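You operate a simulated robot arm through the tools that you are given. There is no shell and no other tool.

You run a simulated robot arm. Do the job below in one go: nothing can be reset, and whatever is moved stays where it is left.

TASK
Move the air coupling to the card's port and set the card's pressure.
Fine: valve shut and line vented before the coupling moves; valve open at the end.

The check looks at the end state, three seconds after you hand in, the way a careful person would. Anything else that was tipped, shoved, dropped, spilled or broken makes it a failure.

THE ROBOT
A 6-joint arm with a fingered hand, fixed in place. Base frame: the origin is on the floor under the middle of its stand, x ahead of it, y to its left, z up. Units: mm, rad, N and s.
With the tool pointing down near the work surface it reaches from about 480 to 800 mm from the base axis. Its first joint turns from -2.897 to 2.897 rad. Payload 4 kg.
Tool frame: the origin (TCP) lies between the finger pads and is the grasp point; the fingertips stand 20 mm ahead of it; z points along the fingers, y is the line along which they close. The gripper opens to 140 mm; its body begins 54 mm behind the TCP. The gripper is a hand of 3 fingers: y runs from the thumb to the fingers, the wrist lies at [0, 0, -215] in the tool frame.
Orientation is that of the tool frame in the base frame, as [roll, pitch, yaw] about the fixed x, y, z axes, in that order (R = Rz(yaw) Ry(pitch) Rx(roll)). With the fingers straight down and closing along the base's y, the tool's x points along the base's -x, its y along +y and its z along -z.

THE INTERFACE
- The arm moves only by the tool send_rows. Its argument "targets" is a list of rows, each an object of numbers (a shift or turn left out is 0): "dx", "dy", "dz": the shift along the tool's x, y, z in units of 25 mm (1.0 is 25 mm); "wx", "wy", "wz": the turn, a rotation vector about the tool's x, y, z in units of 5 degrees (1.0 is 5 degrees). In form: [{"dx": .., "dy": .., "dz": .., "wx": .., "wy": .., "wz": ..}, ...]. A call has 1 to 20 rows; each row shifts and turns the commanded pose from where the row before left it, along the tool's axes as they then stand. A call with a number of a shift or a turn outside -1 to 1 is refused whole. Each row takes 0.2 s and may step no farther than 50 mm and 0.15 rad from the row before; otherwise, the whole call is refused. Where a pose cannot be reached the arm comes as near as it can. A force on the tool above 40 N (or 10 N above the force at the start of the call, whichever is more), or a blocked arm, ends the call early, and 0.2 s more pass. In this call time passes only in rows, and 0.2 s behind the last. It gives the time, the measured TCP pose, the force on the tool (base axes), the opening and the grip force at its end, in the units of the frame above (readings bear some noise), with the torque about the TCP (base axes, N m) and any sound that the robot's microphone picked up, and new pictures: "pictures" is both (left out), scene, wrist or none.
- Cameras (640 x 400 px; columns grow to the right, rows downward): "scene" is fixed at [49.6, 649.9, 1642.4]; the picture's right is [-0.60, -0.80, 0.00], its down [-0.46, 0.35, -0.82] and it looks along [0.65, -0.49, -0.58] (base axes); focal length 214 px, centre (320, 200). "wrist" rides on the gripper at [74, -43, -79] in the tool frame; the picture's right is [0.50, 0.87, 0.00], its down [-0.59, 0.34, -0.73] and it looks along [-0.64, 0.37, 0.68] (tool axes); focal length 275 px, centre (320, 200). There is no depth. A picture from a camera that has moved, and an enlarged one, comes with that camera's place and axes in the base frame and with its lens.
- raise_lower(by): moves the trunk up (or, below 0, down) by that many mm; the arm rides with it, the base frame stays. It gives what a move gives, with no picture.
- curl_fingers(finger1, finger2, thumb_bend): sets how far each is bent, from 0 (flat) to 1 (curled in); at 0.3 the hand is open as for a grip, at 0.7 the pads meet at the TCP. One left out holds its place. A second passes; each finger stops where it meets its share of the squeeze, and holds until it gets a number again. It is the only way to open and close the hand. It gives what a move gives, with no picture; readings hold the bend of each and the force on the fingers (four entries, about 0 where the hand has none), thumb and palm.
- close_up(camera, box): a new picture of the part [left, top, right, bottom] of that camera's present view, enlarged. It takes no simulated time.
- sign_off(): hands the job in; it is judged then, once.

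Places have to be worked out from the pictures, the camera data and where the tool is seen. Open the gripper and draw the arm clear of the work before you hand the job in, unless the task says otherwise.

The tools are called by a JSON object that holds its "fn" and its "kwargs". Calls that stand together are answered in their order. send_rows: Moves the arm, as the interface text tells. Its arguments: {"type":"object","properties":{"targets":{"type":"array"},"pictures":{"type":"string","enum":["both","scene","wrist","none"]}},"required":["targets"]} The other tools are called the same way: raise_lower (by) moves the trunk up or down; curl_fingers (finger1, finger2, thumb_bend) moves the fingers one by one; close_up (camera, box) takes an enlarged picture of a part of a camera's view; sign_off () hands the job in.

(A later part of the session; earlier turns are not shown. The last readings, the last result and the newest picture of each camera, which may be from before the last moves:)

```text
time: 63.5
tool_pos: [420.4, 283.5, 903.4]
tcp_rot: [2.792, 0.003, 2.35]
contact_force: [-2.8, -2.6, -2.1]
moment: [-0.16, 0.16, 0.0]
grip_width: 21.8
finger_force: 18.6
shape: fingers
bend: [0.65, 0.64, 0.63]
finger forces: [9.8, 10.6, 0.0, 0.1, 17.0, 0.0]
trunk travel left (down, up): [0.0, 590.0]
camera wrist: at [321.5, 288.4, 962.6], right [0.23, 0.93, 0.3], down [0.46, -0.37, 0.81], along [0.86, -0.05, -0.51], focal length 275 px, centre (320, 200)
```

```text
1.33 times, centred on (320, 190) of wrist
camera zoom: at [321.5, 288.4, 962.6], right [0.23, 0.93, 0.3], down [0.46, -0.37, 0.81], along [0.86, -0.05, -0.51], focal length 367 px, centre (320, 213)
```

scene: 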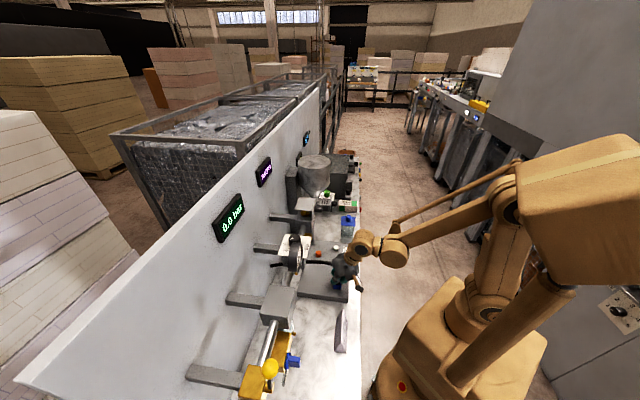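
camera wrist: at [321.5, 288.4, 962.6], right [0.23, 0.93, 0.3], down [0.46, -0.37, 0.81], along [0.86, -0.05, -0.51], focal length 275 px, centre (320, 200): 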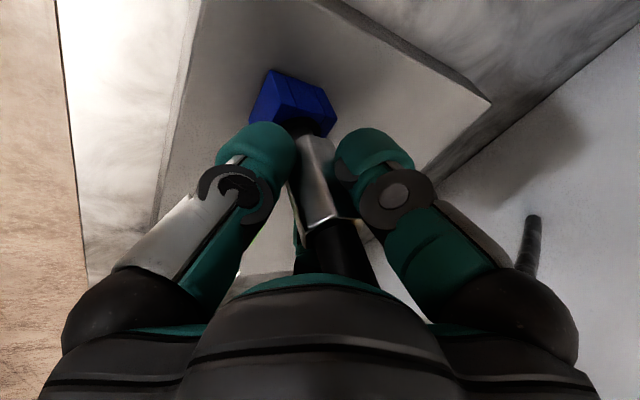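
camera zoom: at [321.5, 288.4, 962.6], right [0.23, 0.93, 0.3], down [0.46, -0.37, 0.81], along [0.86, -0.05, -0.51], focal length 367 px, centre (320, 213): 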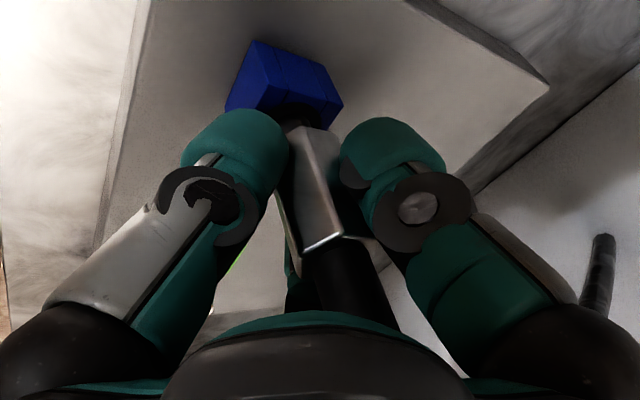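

The coupling came out with little force, and the blue port's hole is showing. I lift another 45 mm and check how it sits in the hand.

{"fn": "send_rows", "kwargs": {"targets": [{"dz": -0.376, "dy": 0.137}, {"dz": -0.376, "dy": 0.137}, {"dz": -0.376, "dy": 0.137}, {"dz": -0.376, "dy": 0.137}, {"dz": 0}]}}

{"fn": "close_up", "kwargs": {"camera": "wrist", "box": [80, 40, 560, 340]}}

{"fn": "close_up", "kwargs": {"camera": "scene", "box": [290, 240, 380, 310]}}

```text
time: 64.7
tool_pos: [421.2, 283.8, 943.6]
tcp_rot: [2.794, 0.001, 2.35]
contact_force: [-0.8, 1.4, -1.1]
moment: [0.01, 0.0, -0.01]
grip_width: 21.2
finger_force: 17.2
shape: fingers
bend: [0.65, 0.64, 0.63]
finger forces: [10.1, 10.8, 0.1, 0.1, 13.7, 0.0]
trunk travel left (down, up): [0.0, 590.0]
camera wrist: at [321.8, 289.1, 1002.6], right [0.23, 0.93, 0.3], down [0.46, -0.37, 0.81], along [0.86, -0.05, -0.51], focal length 275 px, centre (320, 200)
```

scene: 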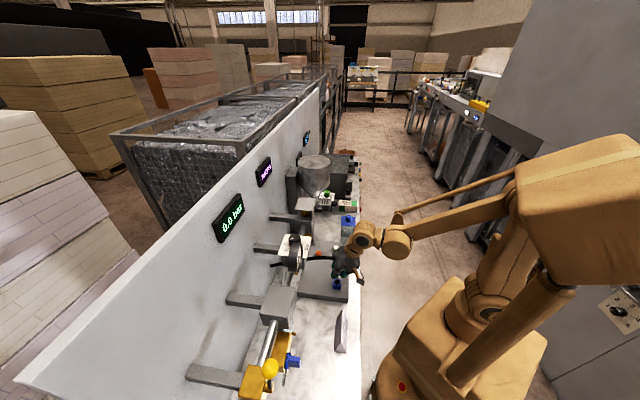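
wrist: 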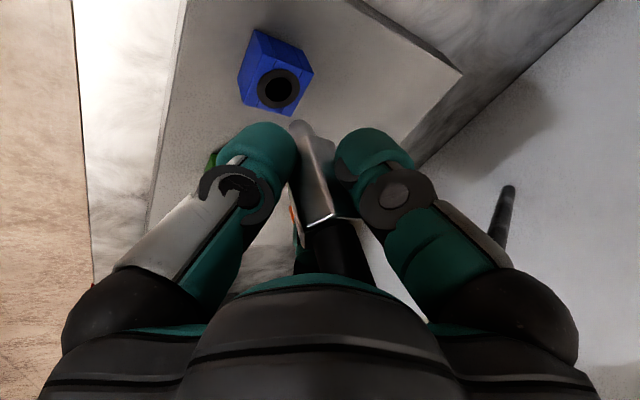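

```text
1.33 times, centred on (320, 190) of wrist
camera zoom: at [321.8, 289.1, 1002.6], right [0.23, 0.93, 0.3], down [0.46, -0.37, 0.81], along [0.86, -0.05, -0.51], focal length 367 px, centre (320, 213)
```

zoom: 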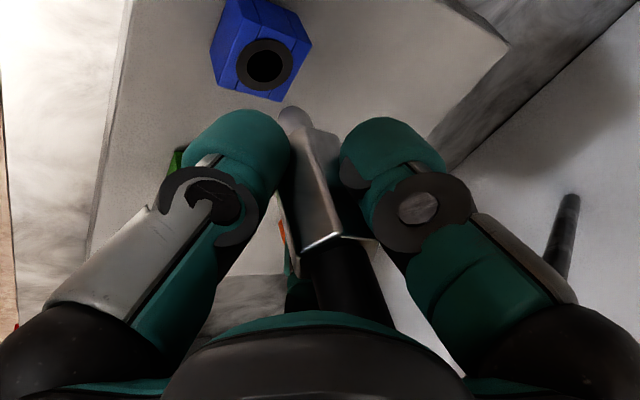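

```text
5.71 times, centred on (335, 275) of scene
camera zoom: at [49.6, 649.9, 1642.4], right [-0.6, -0.8, 0.0], down [-0.46, 0.35, -0.82], along [0.65, -0.49, -0.58], focal length 1226 px, centre (234, -229)
```

zoom: 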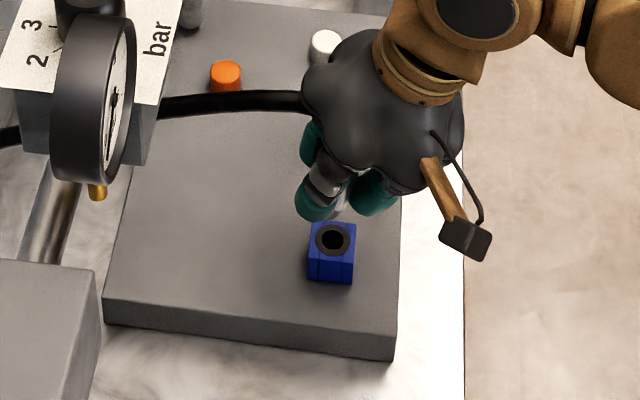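

The coupling is out, upright in the hand, with its nipple visible. I zoom in on the nipple from the scene camera to fix its position relative to the ports.

{"fn": "close_up", "kwargs": {"camera": "scene", "box": [325, 265, 355, 290]}}

{"fn": "close_up", "kwargs": {"camera": "wrist", "box": [220, 20, 380, 240]}}

```text
16.00 times, centred on (340, 278) of scene
camera zoom: at [49.6, 649.9, 1642.4], right [-0.6, -0.8, 0.0], down [-0.46, 0.35, -0.82], along [0.65, -0.49, -0.58], focal length 3432 px, centre (0, -1040)
```

zoom: 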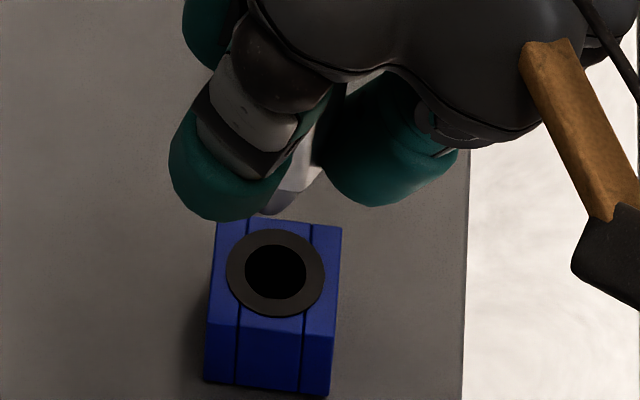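

```text
1.82 times, centred on (300, 130) of wrist
camera zoom: at [321.8, 289.1, 1002.6], right [0.23, 0.93, 0.3], down [0.46, -0.37, 0.81], along [0.86, -0.05, -0.51], focal length 500 px, centre (356, 327)
```

zoom: 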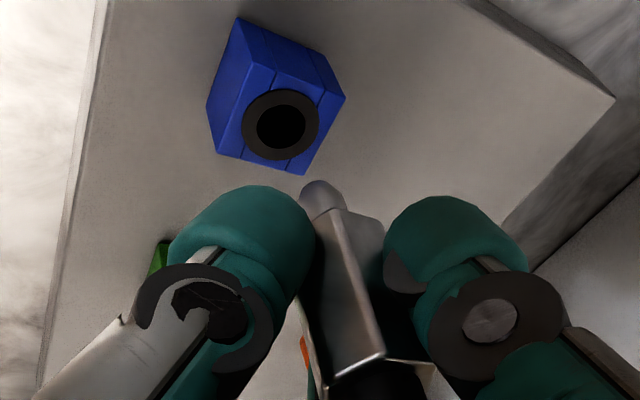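

The coupling hangs nearly upright, its nipple leaning a few degrees toward the wall. I carry it about 102 mm right to above the green port and take 3.5° off the hand tilt to stand it vertical.

{"fn": "send_rows", "kwargs": {"targets": [{"dx": -0.68}, {"dx": -0.68}, {"dx": -0.68}, {"dx": -0.68}, {"dx": -0.68}, {"dx": -0.69}, {"wx": 0.7}, {"dz": 0}]}}

{"fn": "close_up", "kwargs": {"camera": "scene", "box": [325, 248, 355, 273]}}

{"fn": "close_up", "kwargs": {"camera": "wrist", "box": [220, 20, 380, 240]}}

```text
time: 66.5
tool_pos: [494.5, 211.1, 942.7]
tcp_rot: [2.854, 0.002, 2.349]
contact_force: [0.2, 0.6, -1.2]
moment: [0.01, 0.01, -0.02]
grip_width: 21.1
finger_force: 17.5
shape: fingers
bend: [0.65, 0.64, 0.63]
finger forces: [10.2, 10.8, 0.0, 0.0, 13.6, 0.1]
trunk travel left (down, up): [0.0, 590.0]
camera wrist: at [396.5, 218.7, 1006.6], right [0.24, 0.94, 0.24], down [0.5, -0.34, 0.8], along [0.83, -0.07, -0.55], focal length 275 px, centre (320, 200)
```

scene: 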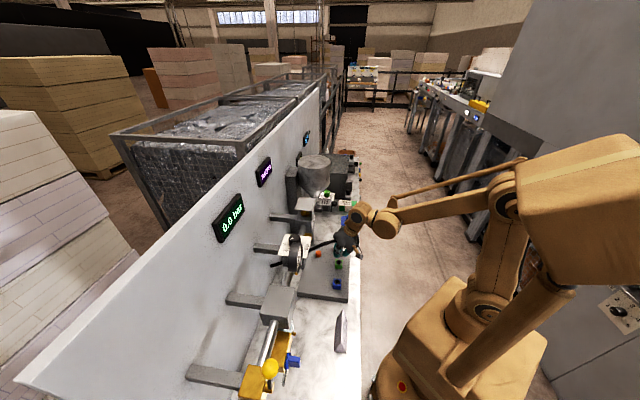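
wrist: 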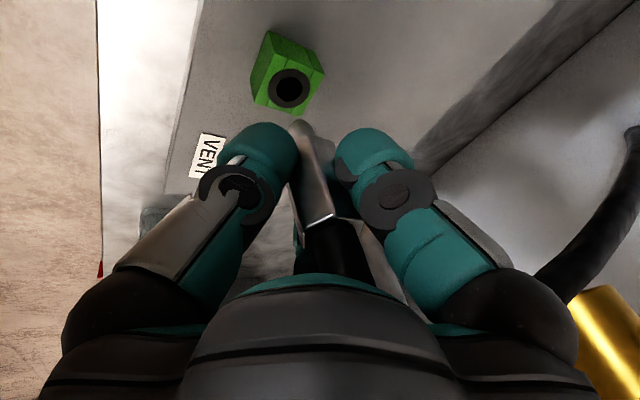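

```text
16.00 times, centred on (340, 260) of scene
camera zoom: at [49.6, 649.9, 1642.4], right [-0.6, -0.8, 0.0], down [-0.46, 0.35, -0.82], along [0.65, -0.49, -0.58], focal length 3432 px, centre (0, -768)
```

zoom: 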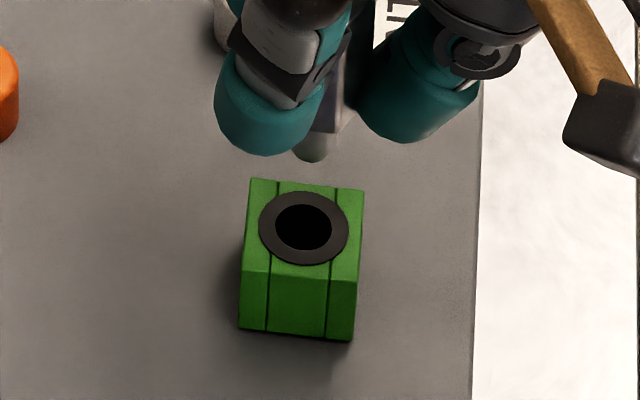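

```text
1.82 times, centred on (300, 130) of wrist
camera zoom: at [396.5, 218.7, 1006.6], right [0.24, 0.94, 0.24], down [0.5, -0.34, 0.8], along [0.83, -0.07, -0.55], focal length 500 px, centre (356, 327)
```

zoom: 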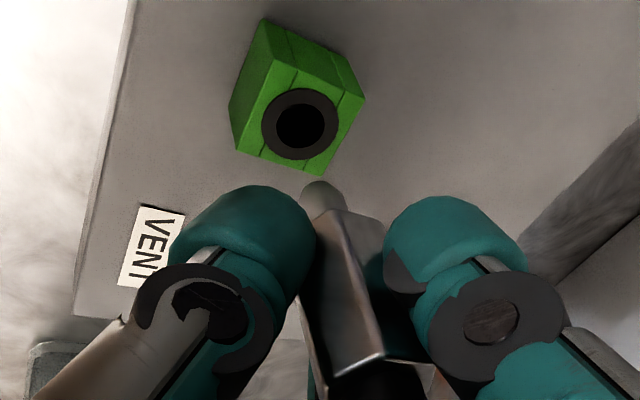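

The nipple tip is now at about [491, 213, 897] directly above the green hole at [492, 213, 864.5], and the coupling looks vertical. I lower it most of the way to the hole and re-check alignment.

{"fn": "send_rows", "kwargs": {"targets": [{"dx": -0.04}, {"dz": 0.383, "dy": -0.1135}, {"dz": 0.383, "dy": -0.1135}, {"dz": 0.307, "dy": -0.091}, {"dz": 0}]}}

{"fn": "close_up", "kwargs": {"camera": "scene", "box": [325, 248, 355, 273]}}

{"fn": "close_up", "kwargs": {"camera": "wrist", "box": [220, 60, 380, 200]}}

```text
time: 67.7
tool_pos: [493.7, 209.9, 915.1]
tcp_rot: [2.855, 0.002, 2.349]
contact_force: [-0.2, 0.1, -0.8]
moment: [0.0, 0.03, -0.02]
grip_width: 21.2
finger_force: 17.6
shape: fingers
bend: [0.65, 0.64, 0.64]
finger forces: [10.2, 10.8, 0.1, 0.0, 13.7, 0.0]
trunk travel left (down, up): [0.0, 590.0]
camera wrist: at [397.2, 217.7, 978.3], right [0.24, 0.94, 0.24], down [0.49, -0.34, 0.8], along [0.84, -0.07, -0.55], focal length 275 px, centre (320, 200)
```

scene: 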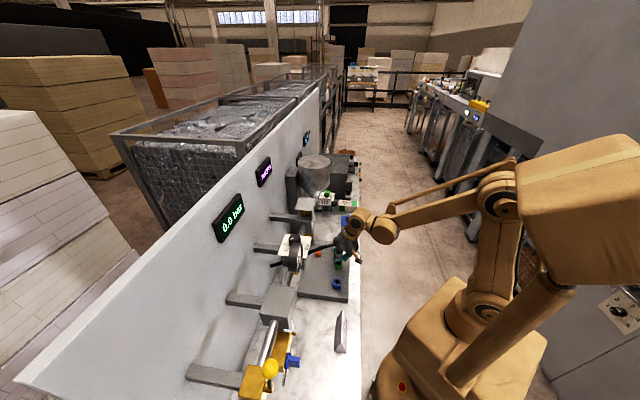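
wrist: 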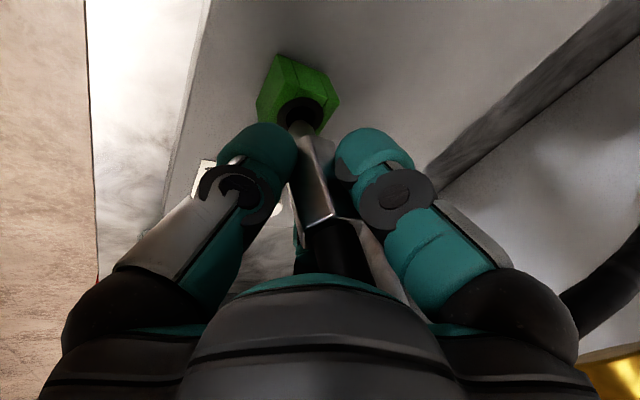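

```text
16.00 times, centred on (340, 260) of scene
camera zoom: at [49.6, 649.9, 1642.4], right [-0.6, -0.8, 0.0], down [-0.46, 0.35, -0.82], along [0.65, -0.49, -0.58], focal length 3432 px, centre (0, -768)
```

zoom: 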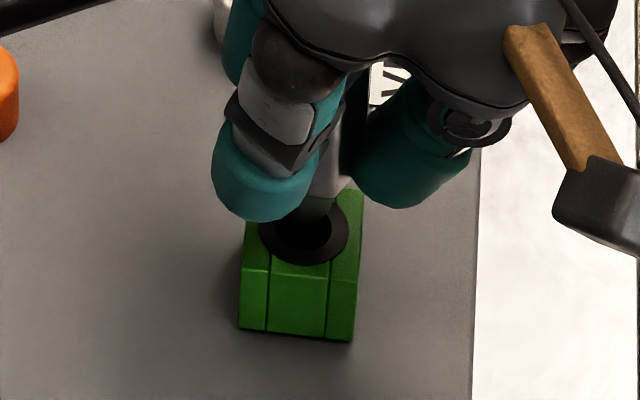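

```text
2.86 times, centred on (300, 130) of wrist
camera zoom: at [397.2, 217.7, 978.3], right [0.24, 0.94, 0.24], down [0.49, -0.34, 0.8], along [0.84, -0.07, -0.55], focal length 786 px, centre (377, 400)
```

zoom: 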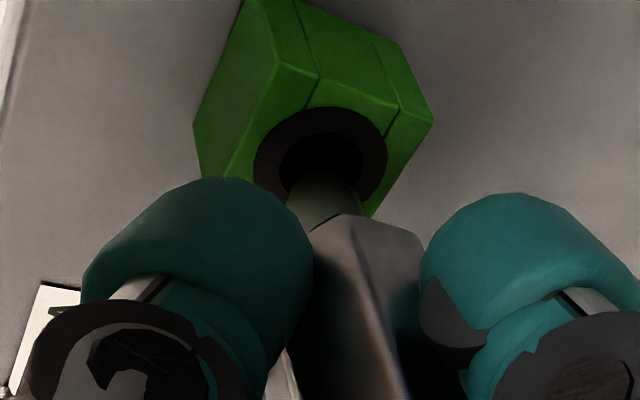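

The nipple tip is at the mouth of the green port. I zoom in further to judge the centring before pushing in.

{"fn": "close_up", "kwargs": {"camera": "scene", "box": [332, 254, 348, 264]}}

{"fn": "close_up", "kwargs": {"camera": "wrist", "box": [260, 80, 340, 150]}}

```text
16.00 times, centred on (340, 259) of scene
camera zoom: at [49.6, 649.9, 1642.4], right [-0.6, -0.8, 0.0], down [-0.46, 0.35, -0.82], along [0.65, -0.49, -0.58], focal length 3432 px, centre (0, -744)
```

zoom: 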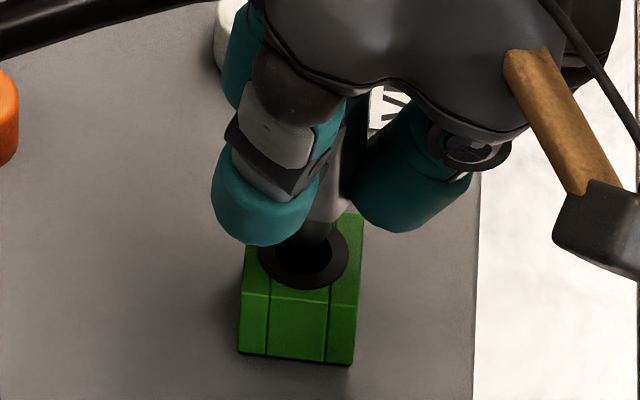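

```text
5.71 times, centred on (300, 115) of wrist
camera zoom: at [397.2, 217.7, 978.3], right [0.24, 0.94, 0.24], down [0.49, -0.34, 0.8], along [0.84, -0.07, -0.55], focal length 1573 px, centre (434, 686)
```

zoom: 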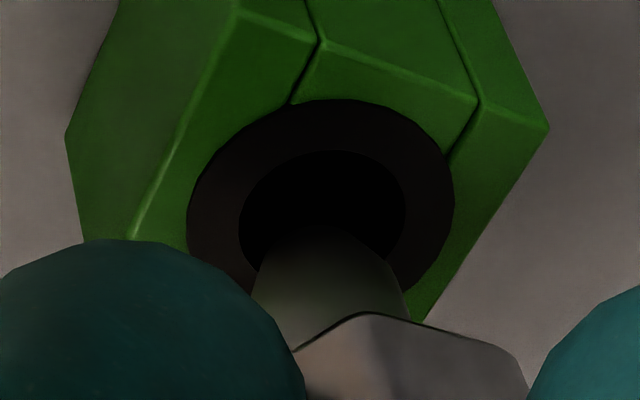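

The nipple is about 1–1.5 mm off toward the robot, within the clearance; I correct by that amount and start inserting gently.

{"fn": "send_rows", "kwargs": {"targets": [{"dy": 0.055, "dz": 0.016}, {"dz": 0.153, "dy": -0.0454}, {"dz": 0.153, "dy": -0.0454}, {"dz": 0.153, "dy": -0.0454}]}}

{"fn": "close_up", "kwargs": {"camera": "scene", "box": [332, 254, 348, 264]}}

{"fn": "close_up", "kwargs": {"camera": "wrist", "box": [220, 60, 380, 200]}}

```text
time: 68.7
tool_pos: [494.8, 211.9, 902.1]
tcp_rot: [2.853, 0.001, 2.349]
contact_force: [-3.0, 1.7, 0.3]
moment: [0.09, 0.1, 0.02]
grip_width: 21.5
finger_force: 17.7
shape: fingers
bend: [0.65, 0.64, 0.64]
finger forces: [10.8, 10.5, 0.0, 0.0, 14.8, 0.0]
trunk travel left (down, up): [0.0, 590.0]
camera wrist: at [397.6, 219.4, 966.5], right [0.24, 0.94, 0.24], down [0.49, -0.34, 0.8], along [0.84, -0.07, -0.55], focal length 275 px, centre (320, 200)
```

scene: 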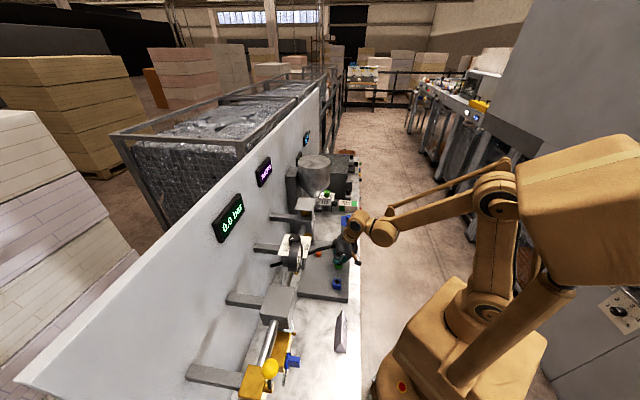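
wrist: 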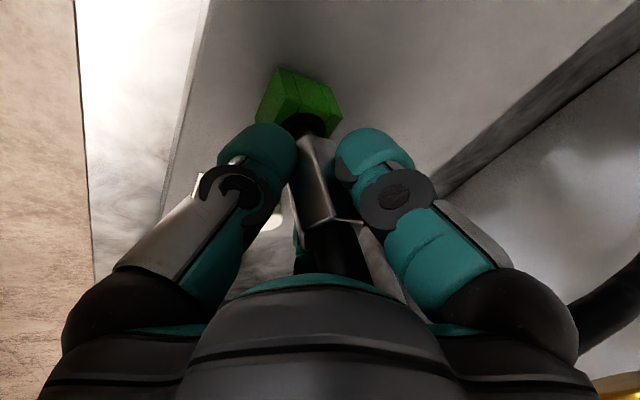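

```text
16.00 times, centred on (340, 259) of scene
camera zoom: at [49.6, 649.9, 1642.4], right [-0.6, -0.8, 0.0], down [-0.46, 0.35, -0.82], along [0.65, -0.49, -0.58], focal length 3432 px, centre (0, -744)
```

zoom: 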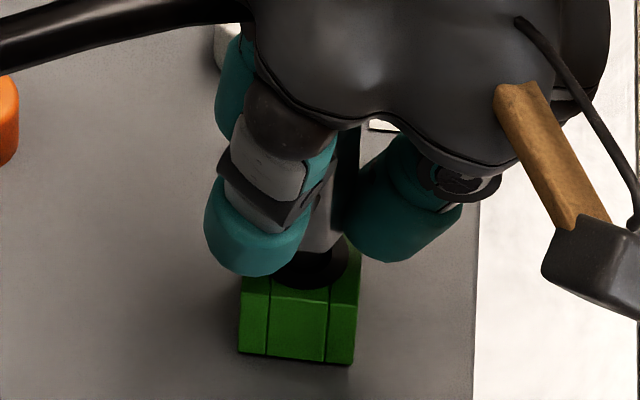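

```text
2.86 times, centred on (300, 130) of wrist
camera zoom: at [397.6, 219.4, 966.5], right [0.24, 0.94, 0.24], down [0.49, -0.34, 0.8], along [0.84, -0.07, -0.55], focal length 786 px, centre (377, 400)
```

zoom: 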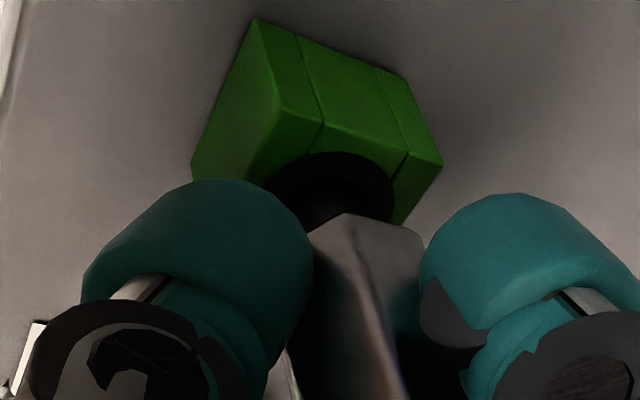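

The nipple has entered the hole with only ~3 N side force. I ease it 0.5 mm left and continue pushing it down in 4 mm steps.

{"fn": "send_rows", "kwargs": {"targets": [{"dx": 0.025, "dz": 0.153, "dy": -0.0454}, {"dz": 0.153, "dy": -0.0454}, {"dz": 0.153, "dy": -0.0454}], "pictures": "wrist"}}

{"fn": "close_up", "kwargs": {"camera": "wrist", "box": [220, 60, 380, 200]}}

```text
time: 69.5
tool_pos: [493.6, 211.4, 892.2]
tcp_rot: [2.852, 0.002, 2.349]
contact_force: [-14.9, -0.6, 3.1]
moment: [-0.09, 0.3, -0.03]
grip_width: 21.6
finger_force: 21.9
shape: fingers
bend: [0.64, 0.64, 0.63]
finger forces: [11.9, 10.3, 0.1, 0.0, 20.8, 0.0]
trunk travel left (down, up): [0.0, 590.0]
camera wrist: at [396.2, 219.6, 955.2], right [0.24, 0.94, 0.24], down [0.49, -0.34, 0.8], along [0.84, -0.07, -0.55], focal length 275 px, centre (320, 200)
```

wrist: 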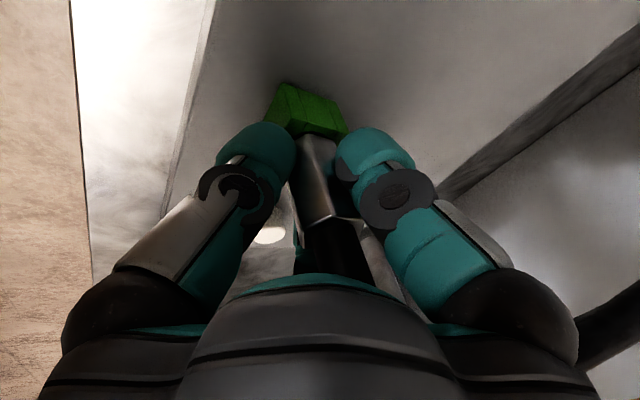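

```text
2.86 times, centred on (300, 130) of wrist
camera zoom: at [396.2, 219.6, 955.2], right [0.24, 0.94, 0.24], down [0.49, -0.34, 0.8], along [0.84, -0.07, -0.55], focal length 786 px, centre (377, 400)
```

zoom: 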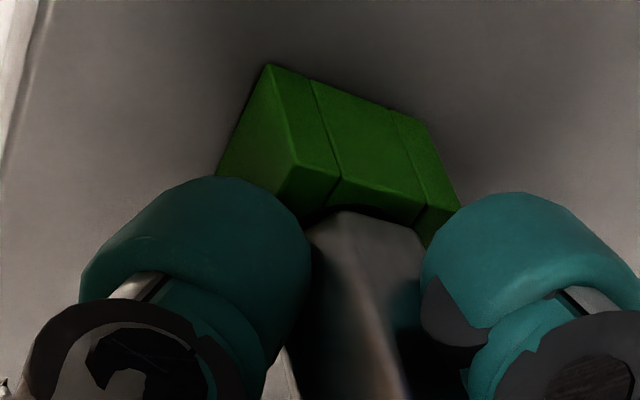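

A sideways force of ~15 N has built up in −x, so I relax the hand 1.5 mm that way and continue down a little.

{"fn": "send_rows", "kwargs": {"targets": [{"dx": 0.042, "dy": -0.041, "dz": -0.012}, {"dz": 0.077, "dy": -0.0227}, {"dz": 0.077, "dy": -0.0227}], "pictures": "none"}}

{"fn": "close_up", "kwargs": {"camera": "wrist", "box": [220, 60, 380, 200]}}

{"fn": "close_up", "kwargs": {"camera": "scene", "box": [325, 248, 355, 273]}}

```text
time: 70.3
tool_pos: [492.9, 209.8, 889.2]
tcp_rot: [2.852, 0.002, 2.349]
contact_force: [-6.3, -1.6, 32.3]
moment: [-0.19, 0.28, -0.01]
grip_width: 20.1
finger_force: 27.2
shape: fingers
bend: [0.64, 0.64, 0.65]
finger forces: [13.4, 14.4, 0.1, 0.0, 26.5, 0.0]
trunk travel left (down, up): [0.0, 590.0]
```

```text
2.86 times, centred on (300, 130) of wrist
camera zoom: at [394.6, 218.5, 952.2], right [0.24, 0.94, 0.25], down [0.49, -0.34, 0.8], along [0.84, -0.07, -0.54], focal length 786 px, centre (377, 400)
```

zoom: 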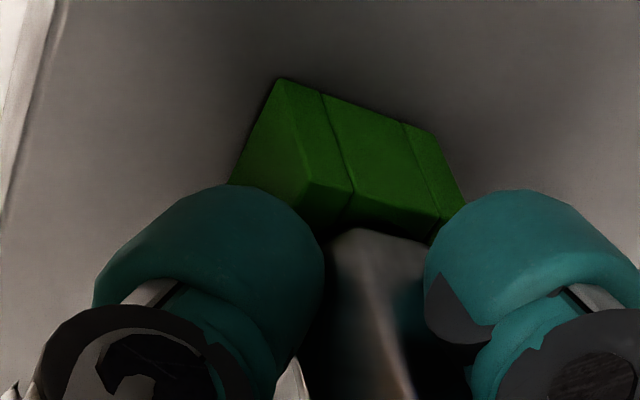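

```text
16.00 times, centred on (340, 260) of scene
camera zoom: at [49.6, 649.9, 1642.4], right [-0.6, -0.8, 0.0], down [-0.46, 0.35, -0.82], along [0.65, -0.49, -0.58], focal length 3432 px, centre (0, -768)
```

zoom: 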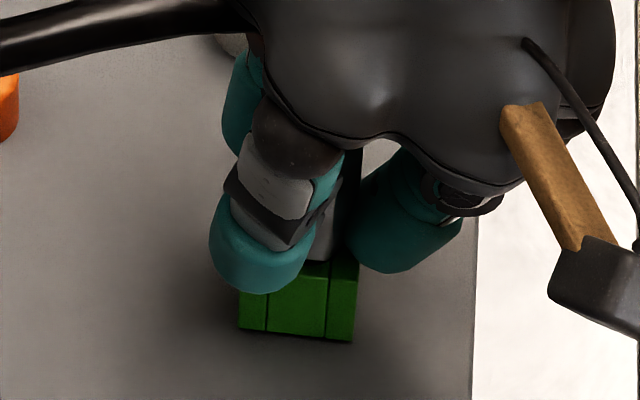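

Vertical force rose to 32 N at the height where the hex should be seated on the green port. I press 1 mm more to confirm it bottoms out.

{"fn": "send_rows", "kwargs": {"targets": [{"dz": 0.03, "dy": -0.009}, {"dz": 0}, {"dz": 0}], "pictures": "wrist"}}

```text
time: 71.1
tool_pos: [493.3, 210.9, 888.0]
tcp_rot: [2.851, 0.004, 2.35]
contact_force: [-7.2, -5.0, 35.8]
moment: [-0.2, 0.31, -0.01]
grip_width: 19.8
finger_force: 29.0
shape: fingers
bend: [0.64, 0.63, 0.65]
finger forces: [13.1, 14.8, 0.0, 0.0, 29.9, 0.0]
trunk travel left (down, up): [0.0, 590.0]
camera wrist: at [394.1, 218.0, 951.1], right [0.24, 0.94, 0.25], down [0.49, -0.34, 0.8], along [0.84, -0.07, -0.54], focal length 275 px, centre (320, 200)
```

wrist: 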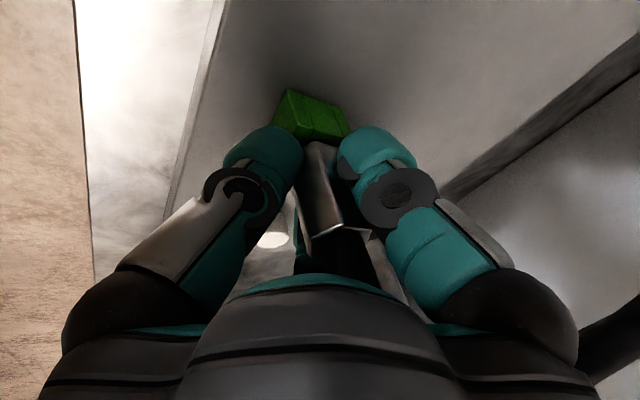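

It is bottomed out (the coupling now slips in the fingers instead of moving). I release it and lift the hand to inspect the fit.

{"fn": "curl_fingers", "kwargs": {"finger1": 0.5, "finger2": 0.5, "thumb_bend": 0.5}}

{"fn": "close_up", "kwargs": {"camera": "wrist", "box": [200, 60, 440, 260]}}

{"fn": "close_up", "kwargs": {"camera": "scene", "box": [325, 248, 355, 273]}}

```text
time: 72.1
tool_pos: [493.1, 211.4, 885.4]
tcp_rot: [2.853, 0.002, 2.35]
contact_force: [-0.8, -0.2, 0.3]
moment: [0.01, -0.02, -0.02]
grip_width: 63.4
finger_force: 0.1
shape: fingers
bend: [0.5, 0.5, 0.5]
finger forces: [0.0, 0.1, 0.0, 0.0, 0.0, 0.1]
trunk travel left (down, up): [0.0, 590.0]
```

```text
2.00 times, centred on (320, 160) of wrist
camera zoom: at [396.3, 219.3, 949.7], right [0.24, 0.94, 0.24], down [0.49, -0.34, 0.8], along [0.84, -0.07, -0.55], focal length 551 px, centre (320, 280)
```

zoom: 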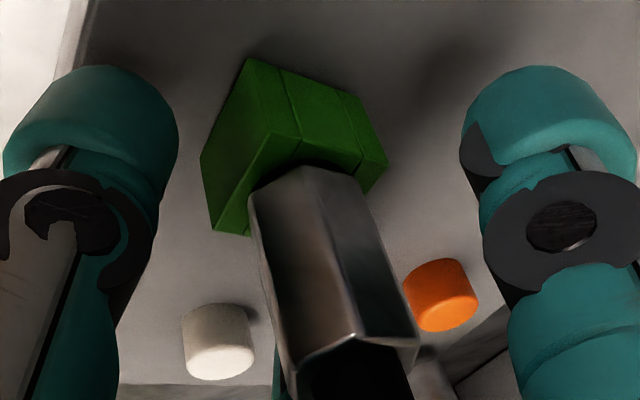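

```text
16.00 times, centred on (340, 260) of scene
camera zoom: at [49.6, 649.9, 1642.4], right [-0.6, -0.8, 0.0], down [-0.46, 0.35, -0.82], along [0.65, -0.49, -0.58], focal length 3432 px, centre (0, -768)
```

zoom: 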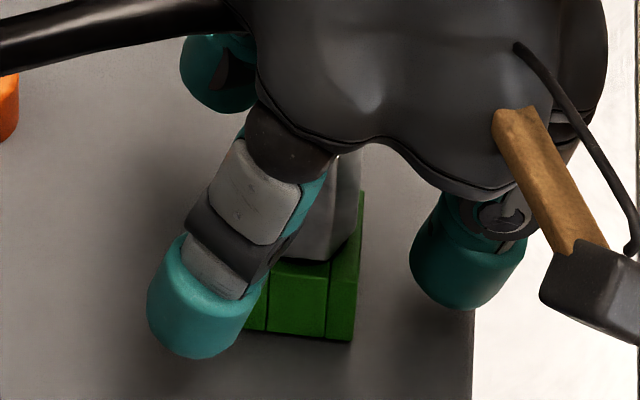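

The hex sits flush on the green port. I open the fingers wider so finger1 clears the hose and then lift straight up.

{"fn": "curl_fingers", "kwargs": {"finger1": 0.32, "finger2": 0.38, "thumb_bend": 0.38}}

{"fn": "send_rows", "kwargs": {"targets": [{"dz": -0.479, "dy": 0.142}, {"dz": -0.959, "dy": 0.2837}, {"dz": -0.959, "dy": 0.2837}, {"dz": -0.959, "dy": 0.2837}, {"dz": -0.959, "dy": 0.2837}, {"dz": -0.959, "dy": 0.2837}]}}

{"fn": "close_up", "kwargs": {"camera": "scene", "box": [300, 230, 380, 300]}}

{"fn": "close_up", "kwargs": {"camera": "wrist", "box": [180, 0, 460, 180]}}

```text
time: 73.1
tool_pos: [492.5, 211.7, 885.4]
tcp_rot: [2.854, 0.002, 2.349]
contact_force: [-0.3, 0.0, -0.2]
moment: [0.03, 0.0, 0.0]
grip_width: 109.9
finger_force: 0.1
shape: fingers
bend: [0.32, 0.38, 0.38]
finger forces: [0.0, 0.1, 0.0, 0.0, 0.0, 0.0]
trunk travel left (down, up): [0.0, 590.0]
```

```text
time: 74.5
tool_pos: [493.2, 212.1, 1023.6]
tcp_rot: [2.854, 0.001, 2.348]
contact_force: [-0.3, -0.6, -0.1]
moment: [0.01, -0.02, 0.03]
grip_width: 110.0
finger_force: 0.1
shape: fingers
bend: [0.32, 0.38, 0.38]
finger forces: [0.1, 0.0, 0.0, 0.0, 0.1, 0.0]
trunk travel left (down, up): [0.0, 590.0]
camera wrist: at [396.4, 219.8, 1087.8], right [0.24, 0.94, 0.24], down [0.49, -0.34, 0.8], along [0.84, -0.07, -0.55], focal length 275 px, centre (320, 200)
```

scene: 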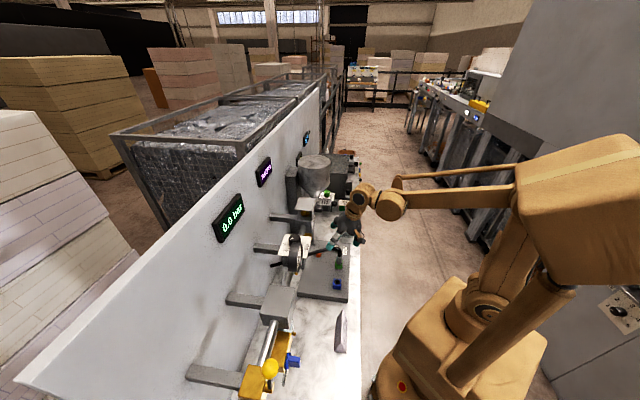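
wrist: 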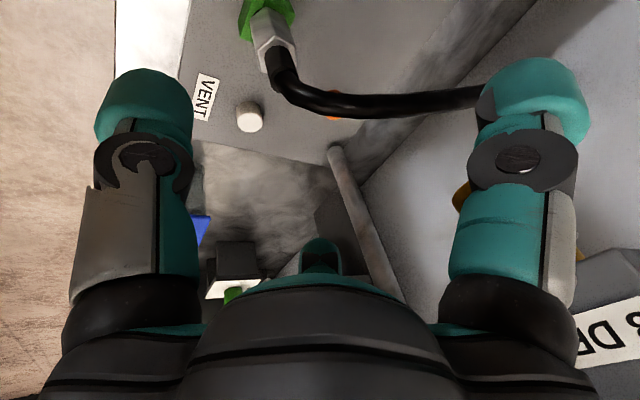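

```text
5.71 times, centred on (340, 265) of scene
camera zoom: at [49.6, 649.9, 1642.4], right [-0.6, -0.8, 0.0], down [-0.46, 0.35, -0.82], along [0.65, -0.49, -0.58], focal length 1226 px, centre (206, -171)
```

zoom: 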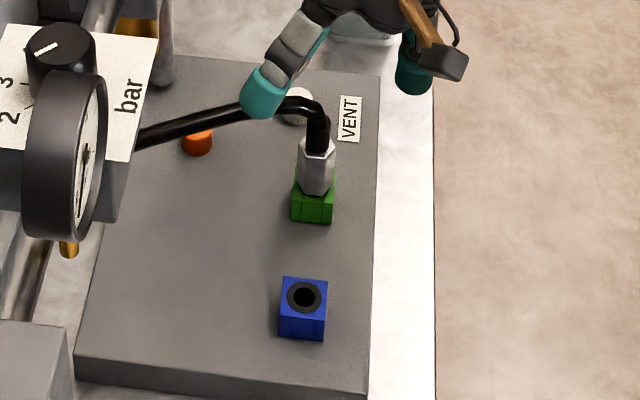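

```text
2.22 times, centred on (320, 90) of wrist
camera zoom: at [396.4, 219.8, 1087.8], right [0.24, 0.94, 0.24], down [0.49, -0.34, 0.8], along [0.84, -0.07, -0.55], focal length 612 px, centre (320, 444)
```

zoom: 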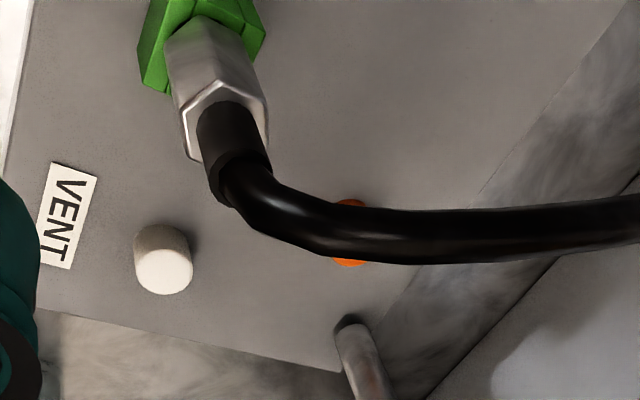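

The coupling stands straight and seated in the green port, hose free, blue port empty. Next I reopen the valve: I raise the trunk 200 mm, close the fingers and level the hand, intending to push the lever from its left side back to the right and down.

{"fn": "raise_lower", "kwargs": {"by": 200}}

{"fn": "curl_fingers", "kwargs": {"finger1": 0.7, "finger2": 0.7, "thumb_bend": 0.7}}

{"fn": "send_rows", "kwargs": {"targets": [{"wx": 0.825}, {"wx": 0.825}, {"wx": 0.825}, {"wx": 0.825}, {"dz": -1}, {"dz": -1}, {"dz": -1}, {"dz": -0.3}]}}

```text
time: 76.6
tool_pos: [493.3, 211.8, 1224.9]
tcp_rot: [2.851, 0.001, 2.35]
contact_force: [-0.4, 0.5, 0.1]
moment: [0.03, 0.0, 0.0]
grip_width: 109.6
finger_force: 0.2
shape: fingers
bend: [0.32, 0.38, 0.38]
finger forces: [0.0, 0.1, 0.0, 0.1, 0.0, 0.0]
trunk travel left (down, up): [-200.0, 390.0]
```

```text
time: 77.6
tool_pos: [492.7, 212.4, 1224.8]
tcp_rot: [2.853, 0.002, 2.349]
contact_force: [-0.6, -0.3, 0.3]
moment: [0.0, 0.01, 0.01]
grip_width: 4.6
finger_force: 0.0
shape: fingers
bend: [0.69, 0.71, 0.7]
finger forces: [0.0, 0.0, 0.0, 0.0, 0.1, 0.1]
trunk travel left (down, up): [-200.0, 390.0]
```

```text
time: 79.4
tool_pos: [495.0, 211.5, 1307.4]
tcp_rot: [-3.141, 0.003, 2.349]
contact_force: [-0.1, -0.7, -0.1]
moment: [0.0, -0.01, 0.0]
grip_width: 4.4
finger_force: 0.0
shape: fingers
bend: [0.69, 0.71, 0.7]
finger forces: [0.0, 0.0, 0.1, 0.0, 0.0, 0.0]
trunk travel left (down, up): [-200.0, 390.0]
camera wrist: at [411.8, 234.3, 1386.2], right [0.27, 0.96, 0.0], down [0.65, -0.18, 0.74], along [0.71, -0.2, -0.68], focal length 275 px, centre (320, 200)
```

scene: 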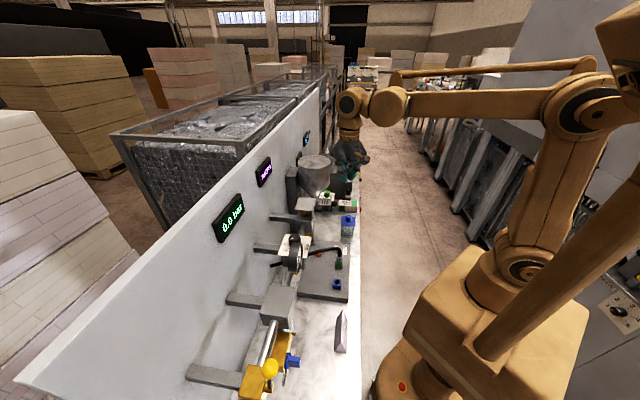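
wrist: 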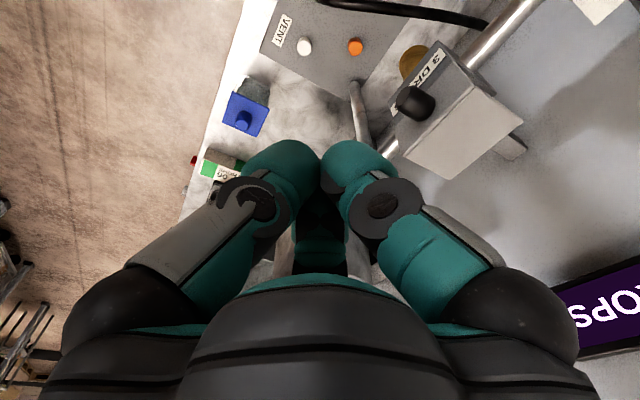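

I travel left at z≈1307, above the lever, toward a spot just left of it.

{"fn": "send_rows", "kwargs": {"targets": [{"dx": 0.967, "dy": 0.155}, {"dx": 0.967, "dy": 0.155}, {"dx": 0.967, "dy": 0.155}, {"dx": 0.967, "dy": 0.155}, {"dx": 0.967, "dy": 0.155}, {"dx": 0.967, "dy": 0.155}, {"dx": 0.967, "dy": 0.155}, {"dx": 0.967, "dy": 0.155}, {"dx": 0.967, "dy": 0.155}, {"dx": 0.967, "dy": 0.155}, {"dx": 0.967, "dy": 0.155}, {"dx": 0.967, "dy": 0.155}, {"dx": 0.967, "dy": 0.155}, {"dx": 0.967, "dy": 0.155}, {"dx": 0.967, "dy": 0.155}, {"dx": 0.967, "dy": 0.155}, {"dx": 0.967, "dy": 0.155}, {"dx": 0.967, "dy": 0.155}]}}

```text
time: 83.2
tool_pos: [236.4, 572.0, 1306.9]
tcp_rot: [-3.141, 0.002, 2.35]
contact_force: [0.4, 0.3, -1.2]
moment: [-0.01, 0.02, 0.01]
grip_width: 4.3
finger_force: 0.1
shape: fingers
bend: [0.69, 0.69, 0.7]
finger forces: [0.0, 0.0, 0.0, 0.0, 0.1, 0.1]
trunk travel left (down, up): [-200.0, 390.0]
camera wrist: at [154.2, 595.1, 1385.2], right [0.27, 0.96, 0.0], down [0.65, -0.18, 0.74], along [0.71, -0.2, -0.68], focal length 275 px, centre (320, 200)
```

scene: 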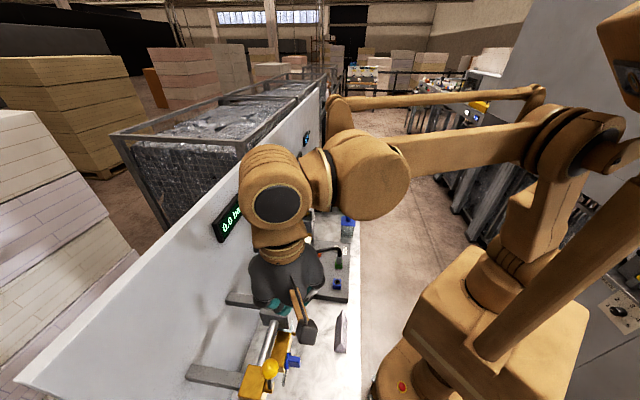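
wrist: 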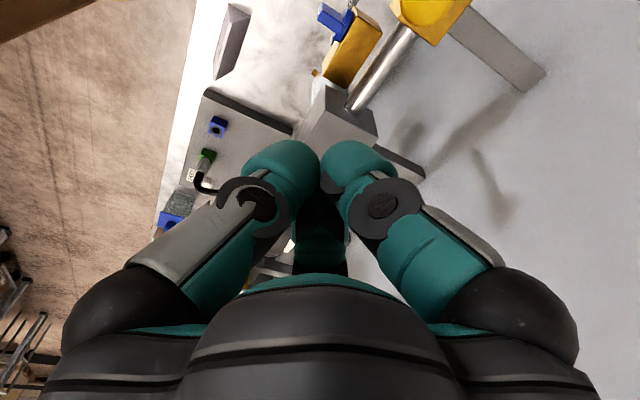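

Clear so far. I continue the remaining ~118 mm to the left, passing above the ball.

{"fn": "send_rows", "kwargs": {"targets": [{"dx": 0.95, "dy": 0.155}, {"dx": 0.95, "dy": 0.155}, {"dx": 0.95, "dy": 0.155}, {"dx": 0.95, "dy": 0.155}, {"dx": 0.95, "dy": 0.155}]}}

{"fn": "close_up", "kwargs": {"camera": "wrist", "box": [160, 0, 480, 180]}}

```text
time: 84.4
tool_pos: [167.9, 671.5, 1305.7]
tcp_rot: [-3.141, 0.001, 2.348]
contact_force: [-1.5, 0.7, 0.2]
moment: [-0.02, 0.01, -0.01]
grip_width: 4.1
finger_force: 0.1
shape: fingers
bend: [0.69, 0.69, 0.7]
finger forces: [0.1, 0.1, 0.0, 0.0, 0.0, 0.1]
trunk travel left (down, up): [-200.0, 390.0]
camera wrist: at [84.7, 693.8, 1383.5], right [0.27, 0.96, 0.0], down [0.65, -0.18, 0.74], along [0.71, -0.2, -0.68], focal length 275 px, centre (320, 200)
```

scene: 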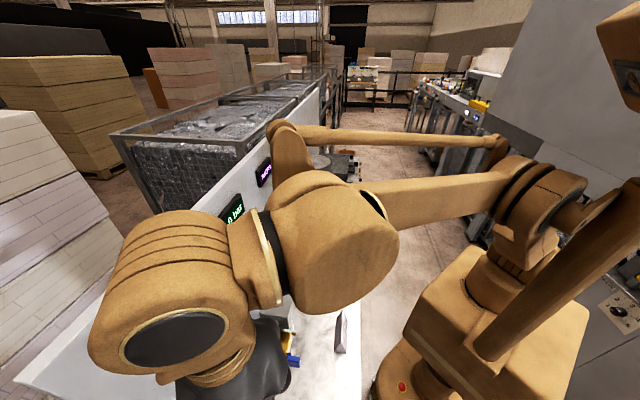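
wrist: 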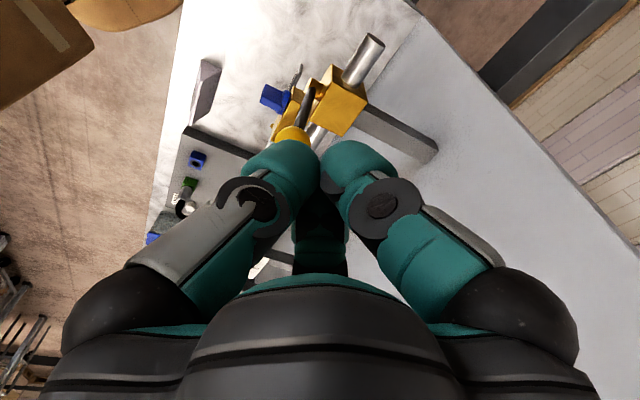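

```text
2.00 times, centred on (320, 90) of wrist
camera zoom: at [84.7, 693.8, 1383.5], right [0.27, 0.96, 0.0], down [0.65, -0.18, 0.74], along [0.71, -0.2, -0.68], focal length 551 px, centre (320, 420)
```

zoom: 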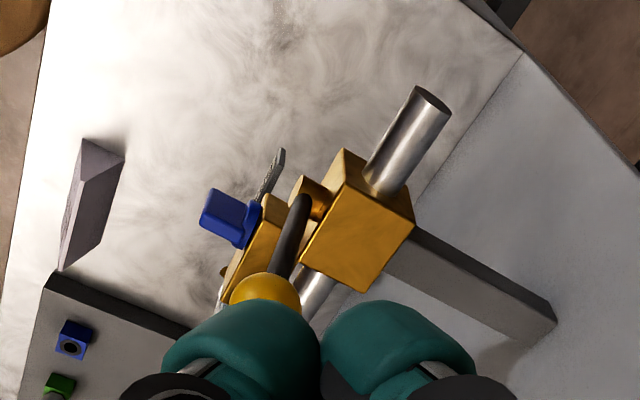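

The ball is just right of the fingertips in the wrist view. I shift 9 mm further left for clearance and come down beside it to z≈1195.

{"fn": "send_rows", "kwargs": {"targets": [{"dx": 0.35}, {"dz": 0.88}, {"dz": 0.88}, {"dz": 0.88}, {"dz": 0.88}, {"dz": 0.88}]}}

{"fn": "close_up", "kwargs": {"camera": "wrist", "box": [160, 0, 480, 200]}}

```text
time: 85.8
tool_pos: [161.9, 675.6, 1195.4]
tcp_rot: [-3.142, 0.002, 2.348]
contact_force: [-0.1, 0.4, -0.4]
moment: [0.02, -0.04, -0.03]
grip_width: 4.3
finger_force: 0.1
shape: fingers
bend: [0.69, 0.69, 0.7]
finger forces: [0.1, 0.1, 0.1, 0.1, 0.0, 0.1]
trunk travel left (down, up): [-200.0, 390.0]
camera wrist: at [79.9, 698.5, 1273.6], right [0.27, 0.96, 0.0], down [0.65, -0.18, 0.74], along [0.71, -0.2, -0.68], focal length 275 px, centre (320, 200)
```

scene: 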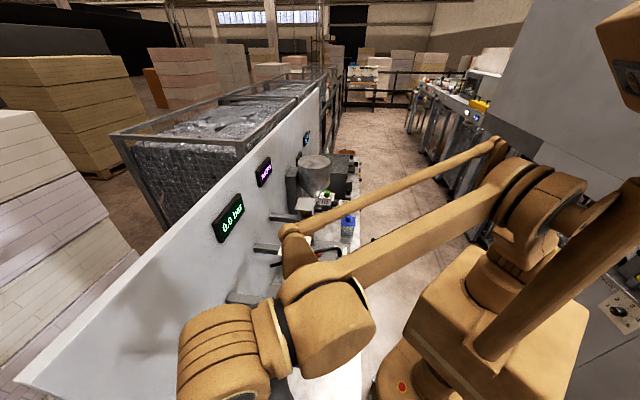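
wrist: 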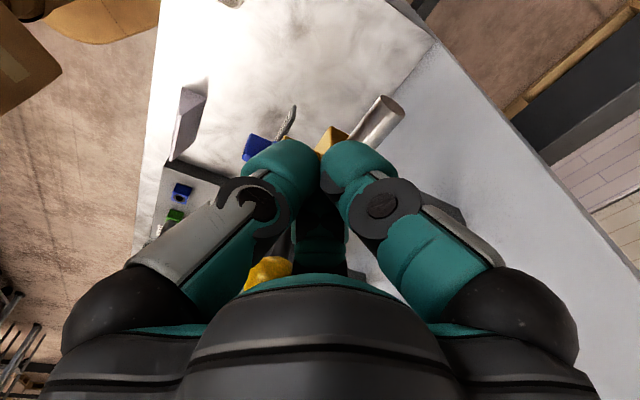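

```text
2.00 times, centred on (320, 100) of wrist
camera zoom: at [79.9, 698.5, 1273.6], right [0.27, 0.96, 0.0], down [0.65, -0.18, 0.74], along [0.71, -0.2, -0.68], focal length 551 px, centre (320, 400)
```

zoom: 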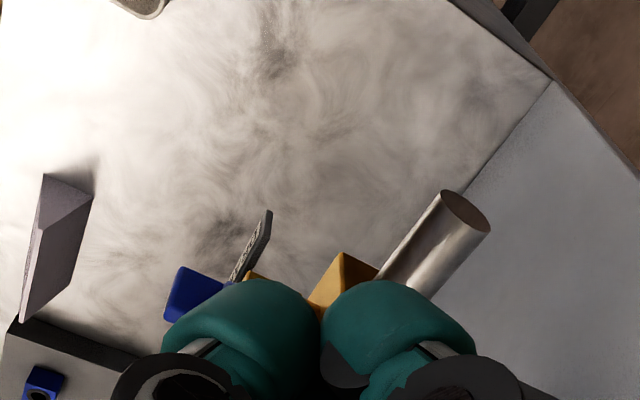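

The fingertips are just left of the ball. I push the lever rightward along its arc in small steps, first to about 60°.

{"fn": "send_rows", "kwargs": {"targets": [{"dx": -0.36}, {"dx": -0.56, "dz": 0.02}, {"dx": -0.56, "dz": 0.02}, {"dx": -0.53, "dz": 0.08}, {"dx": -0.53, "dz": 0.08}]}}

{"fn": "close_up", "kwargs": {"camera": "wrist", "box": [200, 60, 440, 300]}}

```text
time: 87.0
tool_pos: [206.3, 629.6, 1191.3]
tcp_rot: [3.141, 0.002, 2.349]
contact_force: [0.8, -0.1, 0.1]
moment: [-0.01, 0.03, 0.05]
grip_width: 4.3
finger_force: 0.1
shape: fingers
bend: [0.69, 0.71, 0.7]
finger forces: [0.0, 0.2, 0.0, 0.0, 0.0, 0.0]
trunk travel left (down, up): [-200.0, 390.0]
camera wrist: at [124.2, 653.1, 1269.4], right [0.27, 0.96, 0.0], down [0.65, -0.18, 0.74], along [0.71, -0.2, -0.68], focal length 275 px, centre (320, 200)
```

scene: 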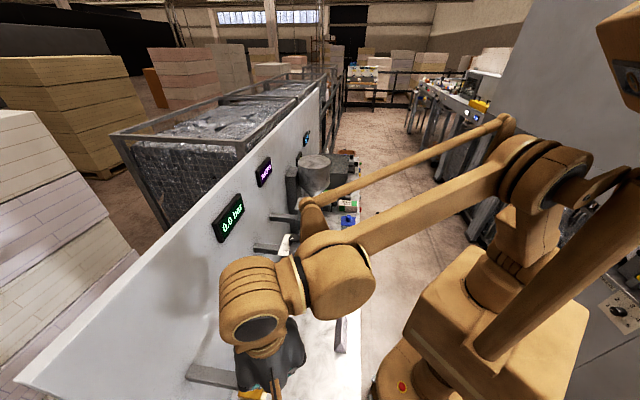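
wrist: 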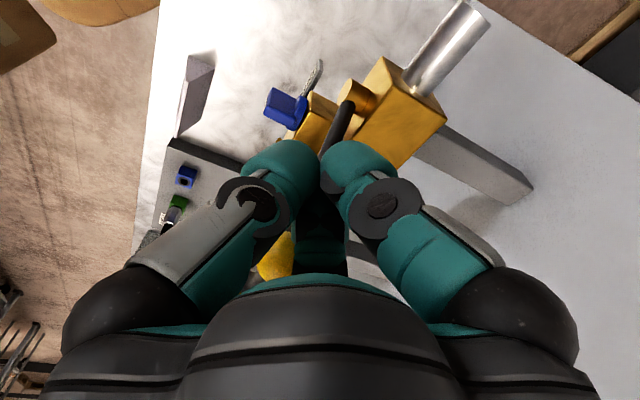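

```text
1.67 times, centred on (320, 180) of wrist
camera zoom: at [124.2, 653.1, 1269.4], right [0.27, 0.96, 0.0], down [0.65, -0.18, 0.74], along [0.71, -0.2, -0.68], focal length 459 px, centre (320, 233)
```

zoom: 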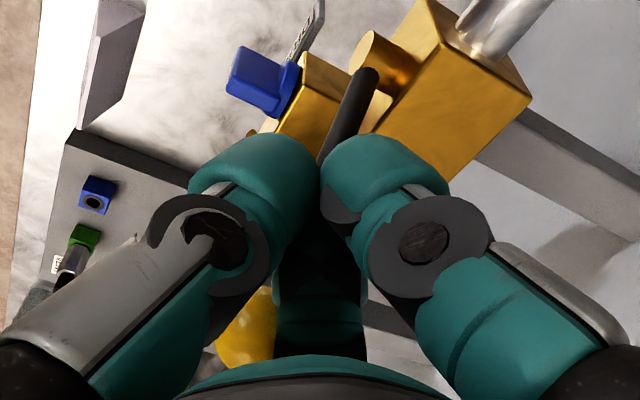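

The lever is swinging over with the ball ahead of the fingers and negligible force. I continue down the arc toward 30°.

{"fn": "send_rows", "kwargs": {"targets": [{"dx": -0.45, "dz": 0.2}, {"dx": -0.45, "dz": 0.2}, {"dx": -0.32, "dz": 0.3}, {"dx": -0.32, "dz": 0.3}], "pictures": "wrist"}}

{"fn": "close_up", "kwargs": {"camera": "wrist", "box": [200, 60, 440, 300]}}

```text
time: 88.0
tool_pos: [234.1, 603.3, 1165.0]
tcp_rot: [-3.141, 0.002, 2.35]
contact_force: [-0.5, 0.3, 1.3]
moment: [0.01, 0.01, 0.0]
grip_width: 4.6
finger_force: 0.1
shape: fingers
bend: [0.69, 0.71, 0.7]
finger forces: [0.1, 0.1, 0.0, 0.1, 0.0, 0.0]
trunk travel left (down, up): [-200.0, 390.0]
camera wrist: at [151.4, 625.9, 1244.4], right [0.27, 0.96, 0.0], down [0.65, -0.18, 0.74], along [0.71, -0.2, -0.68], focal length 275 px, centre (320, 200)
```

wrist: 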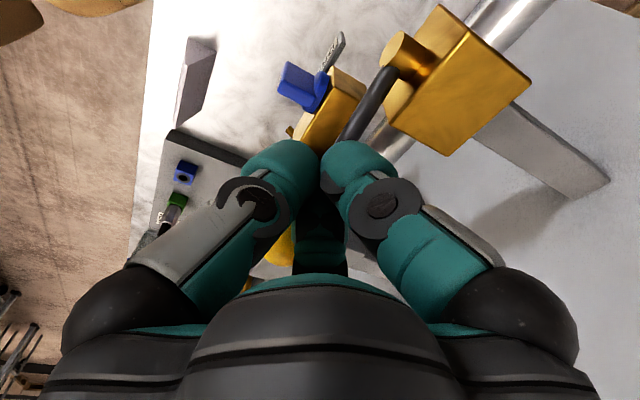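

```text
1.67 times, centred on (320, 180) of wrist
camera zoom: at [151.4, 625.9, 1244.4], right [0.27, 0.96, 0.0], down [0.65, -0.18, 0.74], along [0.71, -0.2, -0.68], focal length 459 px, centre (320, 233)
```

zoom: 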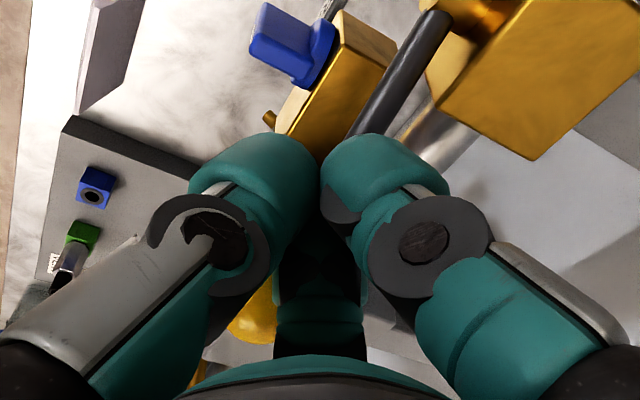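

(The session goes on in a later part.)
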